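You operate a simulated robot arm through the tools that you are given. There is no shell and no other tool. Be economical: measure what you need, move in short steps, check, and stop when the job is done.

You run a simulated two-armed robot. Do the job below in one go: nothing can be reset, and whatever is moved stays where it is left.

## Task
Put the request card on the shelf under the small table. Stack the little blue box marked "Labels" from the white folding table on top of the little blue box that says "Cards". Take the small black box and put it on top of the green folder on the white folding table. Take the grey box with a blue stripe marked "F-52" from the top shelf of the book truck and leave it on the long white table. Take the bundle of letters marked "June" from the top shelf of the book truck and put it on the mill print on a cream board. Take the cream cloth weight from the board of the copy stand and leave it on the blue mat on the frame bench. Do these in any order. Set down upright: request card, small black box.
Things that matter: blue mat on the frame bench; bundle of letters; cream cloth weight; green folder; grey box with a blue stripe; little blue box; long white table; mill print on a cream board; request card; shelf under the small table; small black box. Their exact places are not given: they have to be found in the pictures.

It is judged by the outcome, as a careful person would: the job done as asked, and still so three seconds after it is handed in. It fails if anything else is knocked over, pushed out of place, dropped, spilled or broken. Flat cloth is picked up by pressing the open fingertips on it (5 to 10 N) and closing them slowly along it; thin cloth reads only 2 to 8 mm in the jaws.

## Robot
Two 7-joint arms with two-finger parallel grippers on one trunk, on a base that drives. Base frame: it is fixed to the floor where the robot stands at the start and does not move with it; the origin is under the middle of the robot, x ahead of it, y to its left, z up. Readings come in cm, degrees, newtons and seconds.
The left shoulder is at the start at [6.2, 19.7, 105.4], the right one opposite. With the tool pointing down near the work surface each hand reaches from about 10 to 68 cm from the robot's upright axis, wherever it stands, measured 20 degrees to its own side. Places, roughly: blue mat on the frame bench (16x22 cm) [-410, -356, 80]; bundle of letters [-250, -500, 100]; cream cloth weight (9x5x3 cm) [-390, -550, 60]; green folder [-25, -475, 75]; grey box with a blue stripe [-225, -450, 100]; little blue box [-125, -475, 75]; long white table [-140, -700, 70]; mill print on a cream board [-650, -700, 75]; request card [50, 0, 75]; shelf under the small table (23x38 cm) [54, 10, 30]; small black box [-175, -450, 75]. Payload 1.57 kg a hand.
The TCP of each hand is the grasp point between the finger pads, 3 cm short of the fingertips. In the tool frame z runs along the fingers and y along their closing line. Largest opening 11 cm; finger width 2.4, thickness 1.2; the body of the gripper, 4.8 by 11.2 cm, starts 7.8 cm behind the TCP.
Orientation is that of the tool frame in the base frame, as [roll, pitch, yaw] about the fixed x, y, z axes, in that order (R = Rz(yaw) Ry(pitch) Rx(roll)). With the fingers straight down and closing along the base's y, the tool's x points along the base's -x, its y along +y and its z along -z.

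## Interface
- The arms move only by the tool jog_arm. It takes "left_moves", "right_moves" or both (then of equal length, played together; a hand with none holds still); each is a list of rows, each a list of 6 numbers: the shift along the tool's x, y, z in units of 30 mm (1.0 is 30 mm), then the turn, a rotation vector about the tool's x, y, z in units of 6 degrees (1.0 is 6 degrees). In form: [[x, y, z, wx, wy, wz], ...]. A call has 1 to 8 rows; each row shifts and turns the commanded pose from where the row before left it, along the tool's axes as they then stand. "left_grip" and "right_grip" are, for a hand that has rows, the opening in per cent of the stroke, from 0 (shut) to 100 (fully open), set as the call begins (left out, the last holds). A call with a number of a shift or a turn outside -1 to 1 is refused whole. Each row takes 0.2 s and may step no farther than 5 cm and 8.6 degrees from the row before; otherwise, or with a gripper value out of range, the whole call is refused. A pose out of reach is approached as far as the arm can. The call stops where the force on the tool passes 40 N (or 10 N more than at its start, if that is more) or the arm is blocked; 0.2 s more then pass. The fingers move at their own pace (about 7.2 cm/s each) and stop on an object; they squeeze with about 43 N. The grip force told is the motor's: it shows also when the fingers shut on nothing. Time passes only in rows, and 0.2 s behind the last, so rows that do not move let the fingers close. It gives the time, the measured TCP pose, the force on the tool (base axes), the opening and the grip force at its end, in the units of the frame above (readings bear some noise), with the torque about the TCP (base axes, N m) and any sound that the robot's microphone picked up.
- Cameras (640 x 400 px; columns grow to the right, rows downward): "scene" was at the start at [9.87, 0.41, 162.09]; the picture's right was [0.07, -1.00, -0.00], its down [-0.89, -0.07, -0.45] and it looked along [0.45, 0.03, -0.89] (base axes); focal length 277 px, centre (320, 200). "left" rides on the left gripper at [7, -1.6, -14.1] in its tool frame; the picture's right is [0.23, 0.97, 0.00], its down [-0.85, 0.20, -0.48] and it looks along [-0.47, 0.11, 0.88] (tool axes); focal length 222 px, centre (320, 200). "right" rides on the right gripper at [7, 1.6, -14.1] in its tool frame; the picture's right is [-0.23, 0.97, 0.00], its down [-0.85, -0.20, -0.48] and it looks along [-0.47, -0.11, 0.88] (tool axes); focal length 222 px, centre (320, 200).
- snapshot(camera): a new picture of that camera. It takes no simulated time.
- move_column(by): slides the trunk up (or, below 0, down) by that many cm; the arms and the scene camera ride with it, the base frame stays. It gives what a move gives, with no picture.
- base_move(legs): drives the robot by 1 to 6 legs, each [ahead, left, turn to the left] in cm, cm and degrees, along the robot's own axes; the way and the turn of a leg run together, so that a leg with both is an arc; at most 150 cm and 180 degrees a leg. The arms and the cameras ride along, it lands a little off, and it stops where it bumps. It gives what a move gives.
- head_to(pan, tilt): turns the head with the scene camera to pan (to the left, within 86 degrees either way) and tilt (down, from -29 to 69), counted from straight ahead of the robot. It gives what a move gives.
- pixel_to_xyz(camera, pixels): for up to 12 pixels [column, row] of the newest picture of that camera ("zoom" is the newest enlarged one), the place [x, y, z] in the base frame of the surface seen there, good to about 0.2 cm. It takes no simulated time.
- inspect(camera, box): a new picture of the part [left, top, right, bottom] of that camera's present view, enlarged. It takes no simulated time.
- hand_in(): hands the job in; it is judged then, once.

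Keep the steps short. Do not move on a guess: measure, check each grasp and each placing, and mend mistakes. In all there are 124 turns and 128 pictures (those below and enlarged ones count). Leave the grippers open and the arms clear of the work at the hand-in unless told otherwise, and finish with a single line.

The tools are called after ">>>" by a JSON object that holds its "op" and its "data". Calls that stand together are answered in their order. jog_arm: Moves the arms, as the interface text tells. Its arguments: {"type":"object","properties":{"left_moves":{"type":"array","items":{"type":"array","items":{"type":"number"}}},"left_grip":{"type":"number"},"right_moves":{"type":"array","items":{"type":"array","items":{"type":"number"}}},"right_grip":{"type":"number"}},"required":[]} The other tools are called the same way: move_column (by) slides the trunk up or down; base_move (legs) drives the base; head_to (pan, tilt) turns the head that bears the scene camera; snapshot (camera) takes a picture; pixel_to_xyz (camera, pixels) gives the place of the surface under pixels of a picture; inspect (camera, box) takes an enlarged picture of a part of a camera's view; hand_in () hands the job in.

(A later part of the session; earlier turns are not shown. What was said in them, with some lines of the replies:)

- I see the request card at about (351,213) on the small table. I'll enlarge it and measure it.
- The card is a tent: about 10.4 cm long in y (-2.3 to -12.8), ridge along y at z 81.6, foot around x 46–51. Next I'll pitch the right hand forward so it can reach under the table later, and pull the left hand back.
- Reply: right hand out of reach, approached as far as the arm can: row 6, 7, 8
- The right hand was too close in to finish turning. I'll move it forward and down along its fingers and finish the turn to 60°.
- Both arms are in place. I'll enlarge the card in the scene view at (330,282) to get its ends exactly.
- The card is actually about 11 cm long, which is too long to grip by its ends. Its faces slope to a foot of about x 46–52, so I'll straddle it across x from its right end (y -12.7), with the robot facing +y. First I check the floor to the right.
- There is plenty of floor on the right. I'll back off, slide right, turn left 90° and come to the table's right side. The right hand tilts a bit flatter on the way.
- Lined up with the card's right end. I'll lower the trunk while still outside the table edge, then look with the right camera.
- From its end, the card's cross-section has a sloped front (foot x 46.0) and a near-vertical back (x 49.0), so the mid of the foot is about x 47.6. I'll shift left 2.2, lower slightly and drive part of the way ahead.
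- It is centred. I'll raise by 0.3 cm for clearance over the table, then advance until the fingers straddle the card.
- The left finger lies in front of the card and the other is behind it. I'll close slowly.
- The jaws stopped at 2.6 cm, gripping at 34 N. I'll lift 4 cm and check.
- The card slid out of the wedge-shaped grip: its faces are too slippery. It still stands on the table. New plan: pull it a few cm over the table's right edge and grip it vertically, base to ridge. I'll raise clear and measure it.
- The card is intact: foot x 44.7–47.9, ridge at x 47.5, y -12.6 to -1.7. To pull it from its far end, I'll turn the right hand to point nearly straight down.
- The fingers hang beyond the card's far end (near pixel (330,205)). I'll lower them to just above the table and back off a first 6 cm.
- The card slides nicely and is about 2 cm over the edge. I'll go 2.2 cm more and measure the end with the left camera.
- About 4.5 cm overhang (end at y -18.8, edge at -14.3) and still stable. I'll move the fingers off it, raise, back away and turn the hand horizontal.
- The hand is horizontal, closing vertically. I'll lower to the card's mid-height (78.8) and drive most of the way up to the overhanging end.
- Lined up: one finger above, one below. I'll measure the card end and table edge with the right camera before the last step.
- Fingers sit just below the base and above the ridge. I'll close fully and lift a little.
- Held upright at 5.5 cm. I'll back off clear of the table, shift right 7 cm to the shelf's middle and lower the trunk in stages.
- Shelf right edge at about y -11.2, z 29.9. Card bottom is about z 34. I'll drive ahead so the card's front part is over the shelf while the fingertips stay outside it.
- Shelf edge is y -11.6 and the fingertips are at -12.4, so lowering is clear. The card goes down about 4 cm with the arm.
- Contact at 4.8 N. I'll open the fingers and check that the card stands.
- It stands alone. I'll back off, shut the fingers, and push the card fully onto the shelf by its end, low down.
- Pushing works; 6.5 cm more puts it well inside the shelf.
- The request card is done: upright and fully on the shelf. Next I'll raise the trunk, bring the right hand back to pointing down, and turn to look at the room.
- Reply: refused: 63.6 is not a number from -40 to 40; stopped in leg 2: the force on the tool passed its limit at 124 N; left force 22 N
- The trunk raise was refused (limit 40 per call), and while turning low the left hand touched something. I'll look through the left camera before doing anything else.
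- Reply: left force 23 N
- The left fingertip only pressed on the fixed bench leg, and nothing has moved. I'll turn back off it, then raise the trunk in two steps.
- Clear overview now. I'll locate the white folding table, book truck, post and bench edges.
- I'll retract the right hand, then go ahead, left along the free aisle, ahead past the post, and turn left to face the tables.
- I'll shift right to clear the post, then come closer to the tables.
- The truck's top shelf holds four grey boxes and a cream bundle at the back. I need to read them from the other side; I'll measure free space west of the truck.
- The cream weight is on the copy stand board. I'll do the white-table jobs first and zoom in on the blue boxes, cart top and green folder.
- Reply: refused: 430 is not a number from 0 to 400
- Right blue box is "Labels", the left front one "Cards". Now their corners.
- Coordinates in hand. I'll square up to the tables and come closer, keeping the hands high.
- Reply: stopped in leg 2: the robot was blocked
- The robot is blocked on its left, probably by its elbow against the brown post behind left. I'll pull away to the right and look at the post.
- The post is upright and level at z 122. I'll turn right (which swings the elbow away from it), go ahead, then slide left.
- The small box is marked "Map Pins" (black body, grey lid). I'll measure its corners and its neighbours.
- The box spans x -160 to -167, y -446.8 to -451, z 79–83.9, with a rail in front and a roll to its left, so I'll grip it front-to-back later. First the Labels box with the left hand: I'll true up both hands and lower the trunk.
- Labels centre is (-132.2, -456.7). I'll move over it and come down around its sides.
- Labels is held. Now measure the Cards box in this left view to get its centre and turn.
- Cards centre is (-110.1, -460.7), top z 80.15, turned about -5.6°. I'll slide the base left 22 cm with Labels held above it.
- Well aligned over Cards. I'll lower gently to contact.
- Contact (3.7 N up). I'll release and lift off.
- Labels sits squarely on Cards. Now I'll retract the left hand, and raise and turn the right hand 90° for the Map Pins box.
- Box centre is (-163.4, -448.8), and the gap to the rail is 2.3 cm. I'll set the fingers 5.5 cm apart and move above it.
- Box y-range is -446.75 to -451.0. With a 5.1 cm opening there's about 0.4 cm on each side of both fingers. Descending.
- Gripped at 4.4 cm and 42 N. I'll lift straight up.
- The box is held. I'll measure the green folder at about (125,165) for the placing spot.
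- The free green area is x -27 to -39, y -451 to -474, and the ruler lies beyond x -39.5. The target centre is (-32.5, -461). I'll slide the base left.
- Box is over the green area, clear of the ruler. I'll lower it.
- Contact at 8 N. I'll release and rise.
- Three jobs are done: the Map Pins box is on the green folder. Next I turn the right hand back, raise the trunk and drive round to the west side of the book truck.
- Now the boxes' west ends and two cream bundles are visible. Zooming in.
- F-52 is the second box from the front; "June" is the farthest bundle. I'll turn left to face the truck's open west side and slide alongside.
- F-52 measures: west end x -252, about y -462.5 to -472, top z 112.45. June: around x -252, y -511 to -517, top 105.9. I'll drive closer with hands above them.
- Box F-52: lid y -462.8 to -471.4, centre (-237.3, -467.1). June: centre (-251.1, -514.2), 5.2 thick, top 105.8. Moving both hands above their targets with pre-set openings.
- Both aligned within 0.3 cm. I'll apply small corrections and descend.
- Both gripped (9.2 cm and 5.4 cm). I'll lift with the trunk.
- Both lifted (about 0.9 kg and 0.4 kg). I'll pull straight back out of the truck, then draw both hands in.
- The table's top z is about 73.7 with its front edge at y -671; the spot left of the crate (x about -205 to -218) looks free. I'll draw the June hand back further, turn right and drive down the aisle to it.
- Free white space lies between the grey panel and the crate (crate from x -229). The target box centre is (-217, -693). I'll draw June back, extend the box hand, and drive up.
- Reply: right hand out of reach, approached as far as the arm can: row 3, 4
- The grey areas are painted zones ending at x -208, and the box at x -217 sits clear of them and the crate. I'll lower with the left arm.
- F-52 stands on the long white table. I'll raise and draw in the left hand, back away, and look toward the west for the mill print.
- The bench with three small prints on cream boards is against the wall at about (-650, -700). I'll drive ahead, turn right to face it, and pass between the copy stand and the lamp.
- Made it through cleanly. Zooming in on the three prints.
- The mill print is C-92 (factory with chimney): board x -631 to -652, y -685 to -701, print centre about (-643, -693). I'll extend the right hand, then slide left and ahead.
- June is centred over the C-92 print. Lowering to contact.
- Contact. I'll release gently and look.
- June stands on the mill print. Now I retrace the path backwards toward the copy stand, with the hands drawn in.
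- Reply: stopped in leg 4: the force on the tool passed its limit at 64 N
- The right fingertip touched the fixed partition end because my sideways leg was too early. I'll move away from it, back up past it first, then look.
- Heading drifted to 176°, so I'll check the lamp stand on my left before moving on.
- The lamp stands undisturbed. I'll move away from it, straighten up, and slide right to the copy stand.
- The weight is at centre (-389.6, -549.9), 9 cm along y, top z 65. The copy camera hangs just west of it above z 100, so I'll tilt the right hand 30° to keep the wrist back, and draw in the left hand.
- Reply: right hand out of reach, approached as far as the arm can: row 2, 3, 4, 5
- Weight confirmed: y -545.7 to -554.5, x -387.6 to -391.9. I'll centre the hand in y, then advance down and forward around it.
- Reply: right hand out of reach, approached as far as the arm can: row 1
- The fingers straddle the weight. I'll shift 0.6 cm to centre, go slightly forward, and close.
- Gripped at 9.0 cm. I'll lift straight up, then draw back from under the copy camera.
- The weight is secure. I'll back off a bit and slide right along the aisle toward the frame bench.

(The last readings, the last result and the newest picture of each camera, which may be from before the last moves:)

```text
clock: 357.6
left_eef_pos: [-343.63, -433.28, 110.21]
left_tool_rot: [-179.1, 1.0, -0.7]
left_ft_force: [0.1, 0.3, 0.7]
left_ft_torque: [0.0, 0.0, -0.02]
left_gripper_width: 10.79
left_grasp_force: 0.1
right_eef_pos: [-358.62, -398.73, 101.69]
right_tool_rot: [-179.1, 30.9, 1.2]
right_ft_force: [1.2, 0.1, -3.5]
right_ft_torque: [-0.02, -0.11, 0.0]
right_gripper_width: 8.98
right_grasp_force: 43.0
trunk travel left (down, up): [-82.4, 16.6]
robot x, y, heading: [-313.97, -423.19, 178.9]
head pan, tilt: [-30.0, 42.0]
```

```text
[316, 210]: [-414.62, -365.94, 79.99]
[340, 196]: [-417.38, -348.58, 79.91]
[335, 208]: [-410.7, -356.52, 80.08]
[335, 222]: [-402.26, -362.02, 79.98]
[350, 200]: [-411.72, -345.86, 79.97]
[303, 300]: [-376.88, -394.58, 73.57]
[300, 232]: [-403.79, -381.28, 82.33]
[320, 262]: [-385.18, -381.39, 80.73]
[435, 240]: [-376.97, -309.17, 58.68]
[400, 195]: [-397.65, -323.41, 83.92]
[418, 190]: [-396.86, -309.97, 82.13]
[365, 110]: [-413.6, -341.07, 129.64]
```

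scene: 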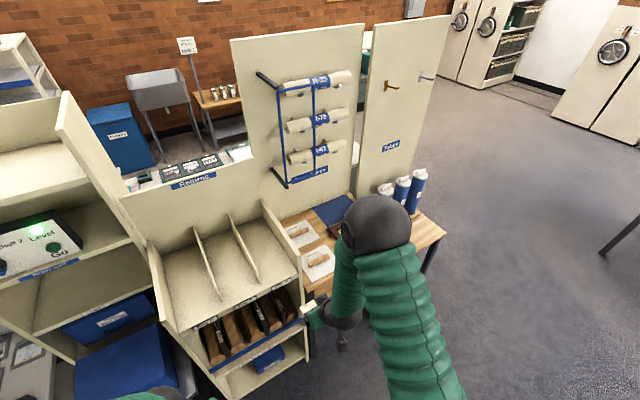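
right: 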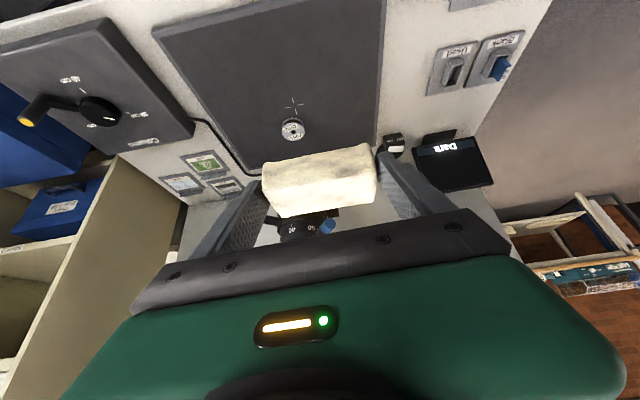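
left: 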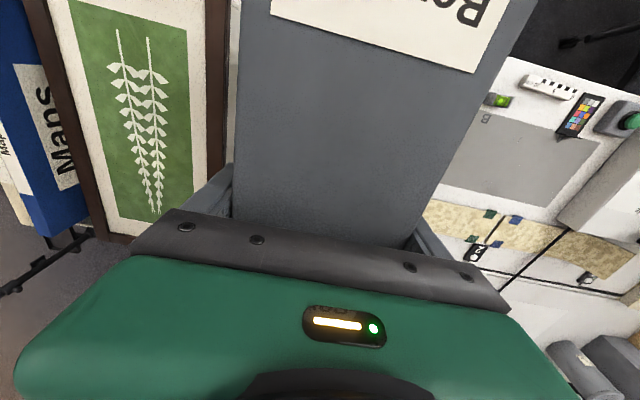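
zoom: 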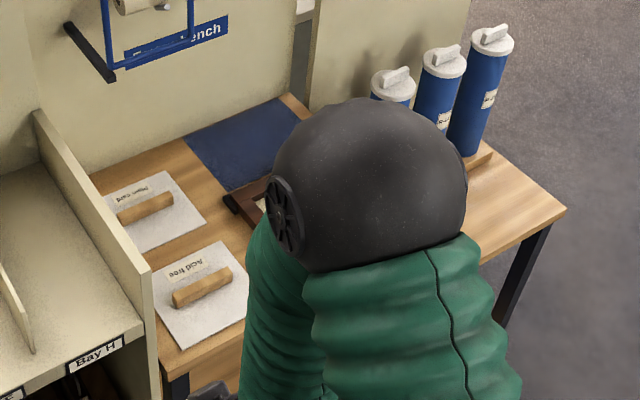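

The blue mat is centred at about (-410, -356), z 80. I'll straighten, slide right 42 cm and go ahead 18 cm, then look.

>>> {"op": "base_move", "data": {"legs": [[0, -42.5, 1.1], [17, 0, 0]]}}

>>> {"op": "head_to", "data": {"pan": 5, "tilt": 50}}

>>> {"op": "snapshot", "data": {"camera": "scene"}}

```text
clock: 361.3
left_eef_pos: [-359.67, -391.34, 110.29]
left_tool_rot: [-178.9, 1.0, 0.8]
left_ft_force: [0.2, 0.1, -0.9]
left_ft_torque: [0.03, 0.01, -0.01]
left_gripper_width: 10.78
left_grasp_force: 0.1
right_eef_pos: [-375.6, -356.92, 101.9]
right_tool_rot: [-178.9, 31.1, 2.7]
right_ft_force: [0.5, 0.2, -3.4]
right_ft_torque: [0.03, -0.03, 0.01]
right_gripper_width: 8.98
right_grasp_force: 42.9
trunk travel left (down, up): [-82.4, 16.6]
robot x, y, heading: [-330.63, -380.28, -179.6]
head pan, tilt: [-30.0, 42.0]
```

```text
clock: 362.3
left_eef_pos: [-360.14, -391.18, 110.19]
left_tool_rot: [-179.1, 0.9, 0.8]
left_ft_force: [0.1, -0.5, 0.1]
left_ft_torque: [0.03, -0.02, 0.0]
left_gripper_width: 10.77
left_grasp_force: 0.0
right_eef_pos: [-375.89, -356.83, 101.53]
right_tool_rot: [-179.1, 30.9, 2.6]
right_ft_force: [0.7, 0.3, -4.3]
right_ft_torque: [0.01, -0.06, 0.0]
right_gripper_width: 8.99
right_grasp_force: 43.2
trunk travel left (down, up): [-82.4, 16.6]
robot x, y, heading: [-330.37, -380.45, -179.9]
head pan, tilt: [5.0, 50.0]
```

```text
10 pictures are left
```

scene: 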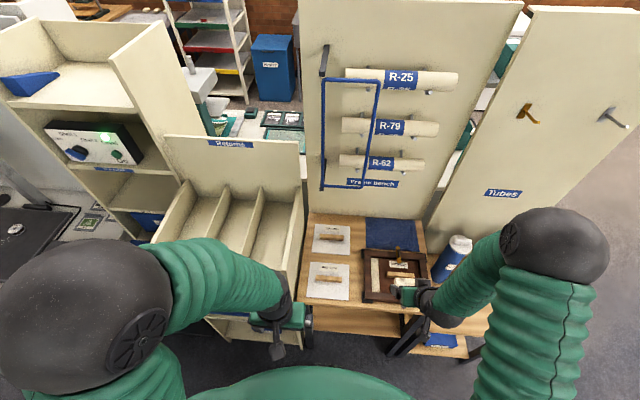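

>>> {"op": "pixel_to_xyz", "data": {"camera": "scene", "pixels": [[368, 220], [411, 222], [414, 246], [368, 244], [390, 234], [376, 163], [365, 180], [395, 255], [385, 275], [345, 185], [455, 245], [420, 262]]}}

```text
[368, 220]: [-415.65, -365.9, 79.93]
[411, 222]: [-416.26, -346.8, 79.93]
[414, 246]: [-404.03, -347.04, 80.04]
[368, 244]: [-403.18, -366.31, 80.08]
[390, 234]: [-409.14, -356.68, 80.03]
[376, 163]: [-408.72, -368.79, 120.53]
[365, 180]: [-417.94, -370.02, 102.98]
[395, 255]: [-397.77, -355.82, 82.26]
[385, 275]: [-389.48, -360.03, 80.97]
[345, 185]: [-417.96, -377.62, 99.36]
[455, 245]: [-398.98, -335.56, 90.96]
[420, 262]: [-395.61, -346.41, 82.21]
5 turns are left
```

The mat centre is (-409.7, -356.5). Few turns remain, so I'll lower the trunk to carry height (above the frame at z 82), extend forward over the mat, and take one look.

>>> {"op": "move_column", "data": {"by": -11.5}}

>>> {"op": "jog_arm", "data": {"right_moves": [[-0.858, -0.06, 0.514, 0, 0, 0], [-0.858, -0.06, 0.514, 0, 0, 0], [-0.858, -0.06, 0.514, 0, 0, 0], [-0.858, -0.06, 0.514, 0, 0, 0], [-0.858, -0.06, 0.514, 0, 0, 0], [-0.858, -0.06, 0.514, 0, 0, 0], [-0.858, -0.06, 0.514, 0, 0, 0], [-0.858, -0.06, 0.514, 0, 0, 0]]}}

>>> {"op": "jog_arm", "data": {"right_moves": [[-0.858, -0.06, 0.514, 0, 0, 0], [-0.858, 0, 0.514, 0, 0, 0], [-0.77, 0, 0.46, 0, 0, 0], [0, 0, 0, 0, 0, 0]]}}

>>> {"op": "inspect", "data": {"camera": "scene", "box": [290, 130, 490, 290]}}

```text
clock: 363.8
left_eef_pos: [-359.98, -391.08, 98.73]
left_tool_rot: [-179.0, 1.1, 0.8]
left_ft_force: [0.9, 0.5, -0.1]
left_ft_torque: [-0.02, -0.01, 0.03]
left_gripper_width: 10.76
left_grasp_force: 0.0
right_eef_pos: [-375.79, -357.07, 90.11]
right_tool_rot: [-179.2, 31.0, 2.7]
right_ft_force: [-0.9, 0.4, -3.3]
right_ft_torque: [-0.02, -0.1, 0.01]
right_gripper_width: 8.98
right_grasp_force: 42.4
trunk travel left (down, up): [-70.9, 28.1]
robot x, y, heading: [-331.02, -380.17, -179.8]
head pan, tilt: [5.0, 50.0]
```

```text
clock: 365.6
left_eef_pos: [-360.15, -391.04, 98.55]
left_tool_rot: [-178.9, 0.9, 0.9]
left_ft_force: [-0.3, -0.2, -1.0]
left_ft_torque: [0.0, -0.04, 0.01]
left_gripper_width: 10.78
left_grasp_force: 0.0
right_eef_pos: [-399.76, -356.31, 90.12]
right_tool_rot: [-179.1, 30.8, 2.5]
right_ft_force: [0.7, -0.1, -3.8]
right_ft_torque: [0.04, -0.1, -0.02]
right_gripper_width: 8.94
right_grasp_force: 43.4
trunk travel left (down, up): [-70.9, 28.1]
robot x, y, heading: [-330.44, -380.35, -179.9]
head pan, tilt: [5.0, 50.0]
```

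```text
clock: 366.6
left_eef_pos: [-359.99, -391.02, 98.78]
left_tool_rot: [-179.0, 0.9, 0.9]
left_ft_force: [-0.4, 0.4, 0.4]
left_ft_torque: [0.0, 0.0, 0.04]
left_gripper_width: 10.79
left_grasp_force: 0.1
right_eef_pos: [-408.55, -356.64, 90.2]
right_tool_rot: [-179.1, 30.9, 2.6]
right_ft_force: [0.4, -0.7, -3.1]
right_ft_torque: [-0.01, -0.11, -0.01]
right_gripper_width: 8.96
right_grasp_force: 43.5
trunk travel left (down, up): [-70.9, 28.1]
robot x, y, heading: [-330.65, -380.14, -179.6]
head pan, tilt: [5.0, 50.0]
```

```text
2.50 times, centred on (390, 210) of scene
4 turns are left
```

zoom: 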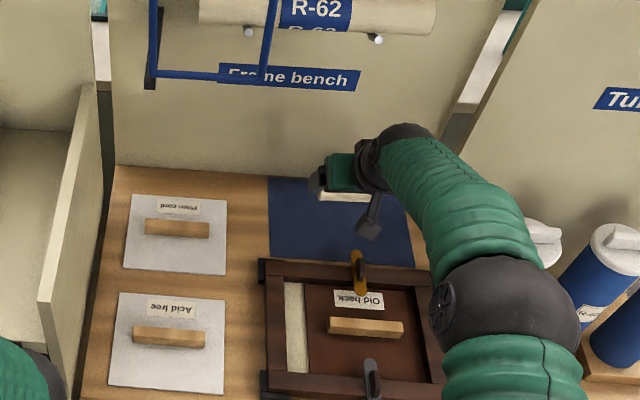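

Right over the mat. I'll descend straight to contact.

>>> {"op": "jog_arm", "data": {"right_moves": [[0.36, 0, 0.6, 0, 0, 0], [0.36, 0, 0.6, 0, 0, 0], [0.26, 0, 0.43, 0, 0, 0], [0.1, 0, 0.17, 0, 0, 0], [0.04, 0, 0.07, 0, 0, 0], [0.02, 0, 0.03, 0, 0, 0], [0, 0, 0, 0, 0, 0]]}}

```text
clock: 368.2
left_eef_pos: [-359.93, -391.23, 98.68]
left_tool_rot: [-179.1, 0.9, 0.8]
left_ft_force: [-0.1, 0.1, 0.5]
left_ft_torque: [0.02, 0.04, 0.02]
left_gripper_width: 10.79
left_grasp_force: 0.1
right_eef_pos: [-408.63, -356.41, 83.73]
right_tool_rot: [-179.2, 31.0, 2.5]
right_ft_force: [-1.9, 1.0, 2.4]
right_ft_torque: [-0.25, 0.13, -0.13]
right_gripper_width: 8.95
right_grasp_force: 42.8
trunk travel left (down, up): [-70.9, 28.1]
robot x, y, heading: [-330.7, -380.71, -180.2]
head pan, tilt: [5.0, 50.0]
3 turns are left
```

Contact at the expected height (83.7) with the weight unloaded. I'll open, lift straight up, draw back and take a picture.

>>> {"op": "jog_arm", "data": {"right_moves": [[0, 0, 0, 0, 0, 0], [0, 0, 0, 0, 0, 0], [0, 0, 0, 0, 0, 0]], "right_grip": 100}}

>>> {"op": "jog_arm", "data": {"right_moves": [[-0.36, 0, -0.6, 0, 0, 0], [-0.51, 0, -0.86, 0, 0, 0], [-0.51, 0, -0.86, 0, 0, 0], [0.858, 0, -0.514, 0, 0, 0], [0.858, 0, -0.514, 0, 0, 0], [0.858, 0, -0.514, 0, 0, 0], [0.858, 0, -0.514, 0, 0, 0], [0.858, 0, -0.514, 0, 0, 0]]}}

>>> {"op": "jog_arm", "data": {"right_moves": [[0.858, 0, -0.514, 0, 0, 0], [0.858, 0, -0.514, 0, 0, 0], [0.858, 0, -0.514, 0, 0, 0], [0.858, 0, -0.514, 0, 0, 0], [0, 0, 0, 0, 0, 0]]}}

>>> {"op": "base_move", "data": {"legs": [[-12, 0, 0]]}}

>>> {"op": "inspect", "data": {"camera": "scene", "box": [290, 110, 490, 290]}}

```text
clock: 369.0
left_eef_pos: [-359.98, -391.12, 98.67]
left_tool_rot: [-179.0, 1.0, 0.8]
left_ft_force: [-0.2, 0.3, -0.6]
left_ft_torque: [0.03, 0.03, -0.06]
left_gripper_width: 10.78
left_grasp_force: 0.1
right_eef_pos: [-408.58, -356.49, 83.54]
right_tool_rot: [-179.1, 30.9, 2.5]
right_ft_force: [0.1, -0.3, 1.0]
right_ft_torque: [0.02, -0.03, -0.03]
right_gripper_width: 10.99
right_grasp_force: 0.1
trunk travel left (down, up): [-70.9, 28.1]
robot x, y, heading: [-330.6, -380.18, -180.1]
head pan, tilt: [5.0, 50.0]
```

```text
clock: 370.8
left_eef_pos: [-359.91, -391.21, 98.63]
left_tool_rot: [-179.1, 1.0, 0.8]
left_ft_force: [0.0, 0.6, 0.3]
left_ft_torque: [0.0, 0.02, 0.03]
left_gripper_width: 10.77
left_grasp_force: 0.0
right_eef_pos: [-393.34, -356.01, 91.77]
right_tool_rot: [-179.1, 31.0, 2.7]
right_ft_force: [0.1, 0.7, 0.0]
right_ft_torque: [-0.03, 0.03, -0.01]
right_gripper_width: 11.0
right_grasp_force: 0.1
trunk travel left (down, up): [-70.9, 28.1]
robot x, y, heading: [-330.74, -380.38, -179.9]
head pan, tilt: [5.0, 50.0]
```

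```text
clock: 372.0
left_eef_pos: [-359.87, -391.14, 98.68]
left_tool_rot: [-179.0, 1.0, 0.9]
left_ft_force: [0.6, 0.3, 0.7]
left_ft_torque: [0.03, -0.01, 0.03]
left_gripper_width: 10.77
left_grasp_force: 0.1
right_eef_pos: [-381.51, -355.58, 91.6]
right_tool_rot: [-179.1, 30.9, 2.6]
right_ft_force: [0.0, 0.8, -1.2]
right_ft_torque: [0.0, 0.0, -0.02]
right_gripper_width: 11.02
right_grasp_force: 0.1
trunk travel left (down, up): [-70.9, 28.1]
robot x, y, heading: [-330.75, -380.32, -179.5]
head pan, tilt: [5.0, 50.0]
```

```text
clock: 373.2
left_eef_pos: [-348.2, -391.18, 98.72]
left_tool_rot: [-178.9, 0.9, 0.7]
left_ft_force: [-0.9, -0.2, -0.4]
left_ft_torque: [0.0, 0.08, 0.01]
left_gripper_width: 10.8
left_grasp_force: 0.0
right_eef_pos: [-369.69, -355.54, 91.55]
right_tool_rot: [-179.1, 31.0, 2.6]
right_ft_force: [0.8, 0.3, -0.4]
right_ft_torque: [-0.01, 0.02, -0.02]
right_gripper_width: 11.01
right_grasp_force: 0.0
trunk travel left (down, up): [-70.9, 28.1]
robot x, y, heading: [-318.49, -380.0, -179.9]
head pan, tilt: [5.0, 50.0]
```

```text
2.22 times, centred on (390, 200) of scene
2 turns are left
```

zoom: 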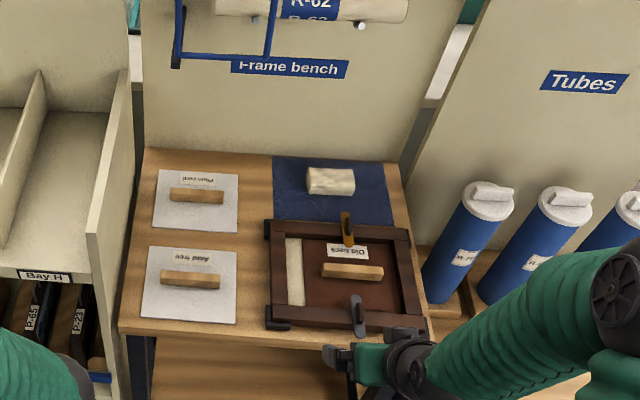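

The weight lies on the blue mat, the grippers are open and the arms are clear, so I'm handing the job in.

>>> {"op": "hand_in", "data": {}}

```text
The job is handed in.
```

I finished and handed in all six placements, but along the way the robot bumped the bench leg, the brown post and the partition; in the pictures I took, nothing had been knocked over or visibly moved.
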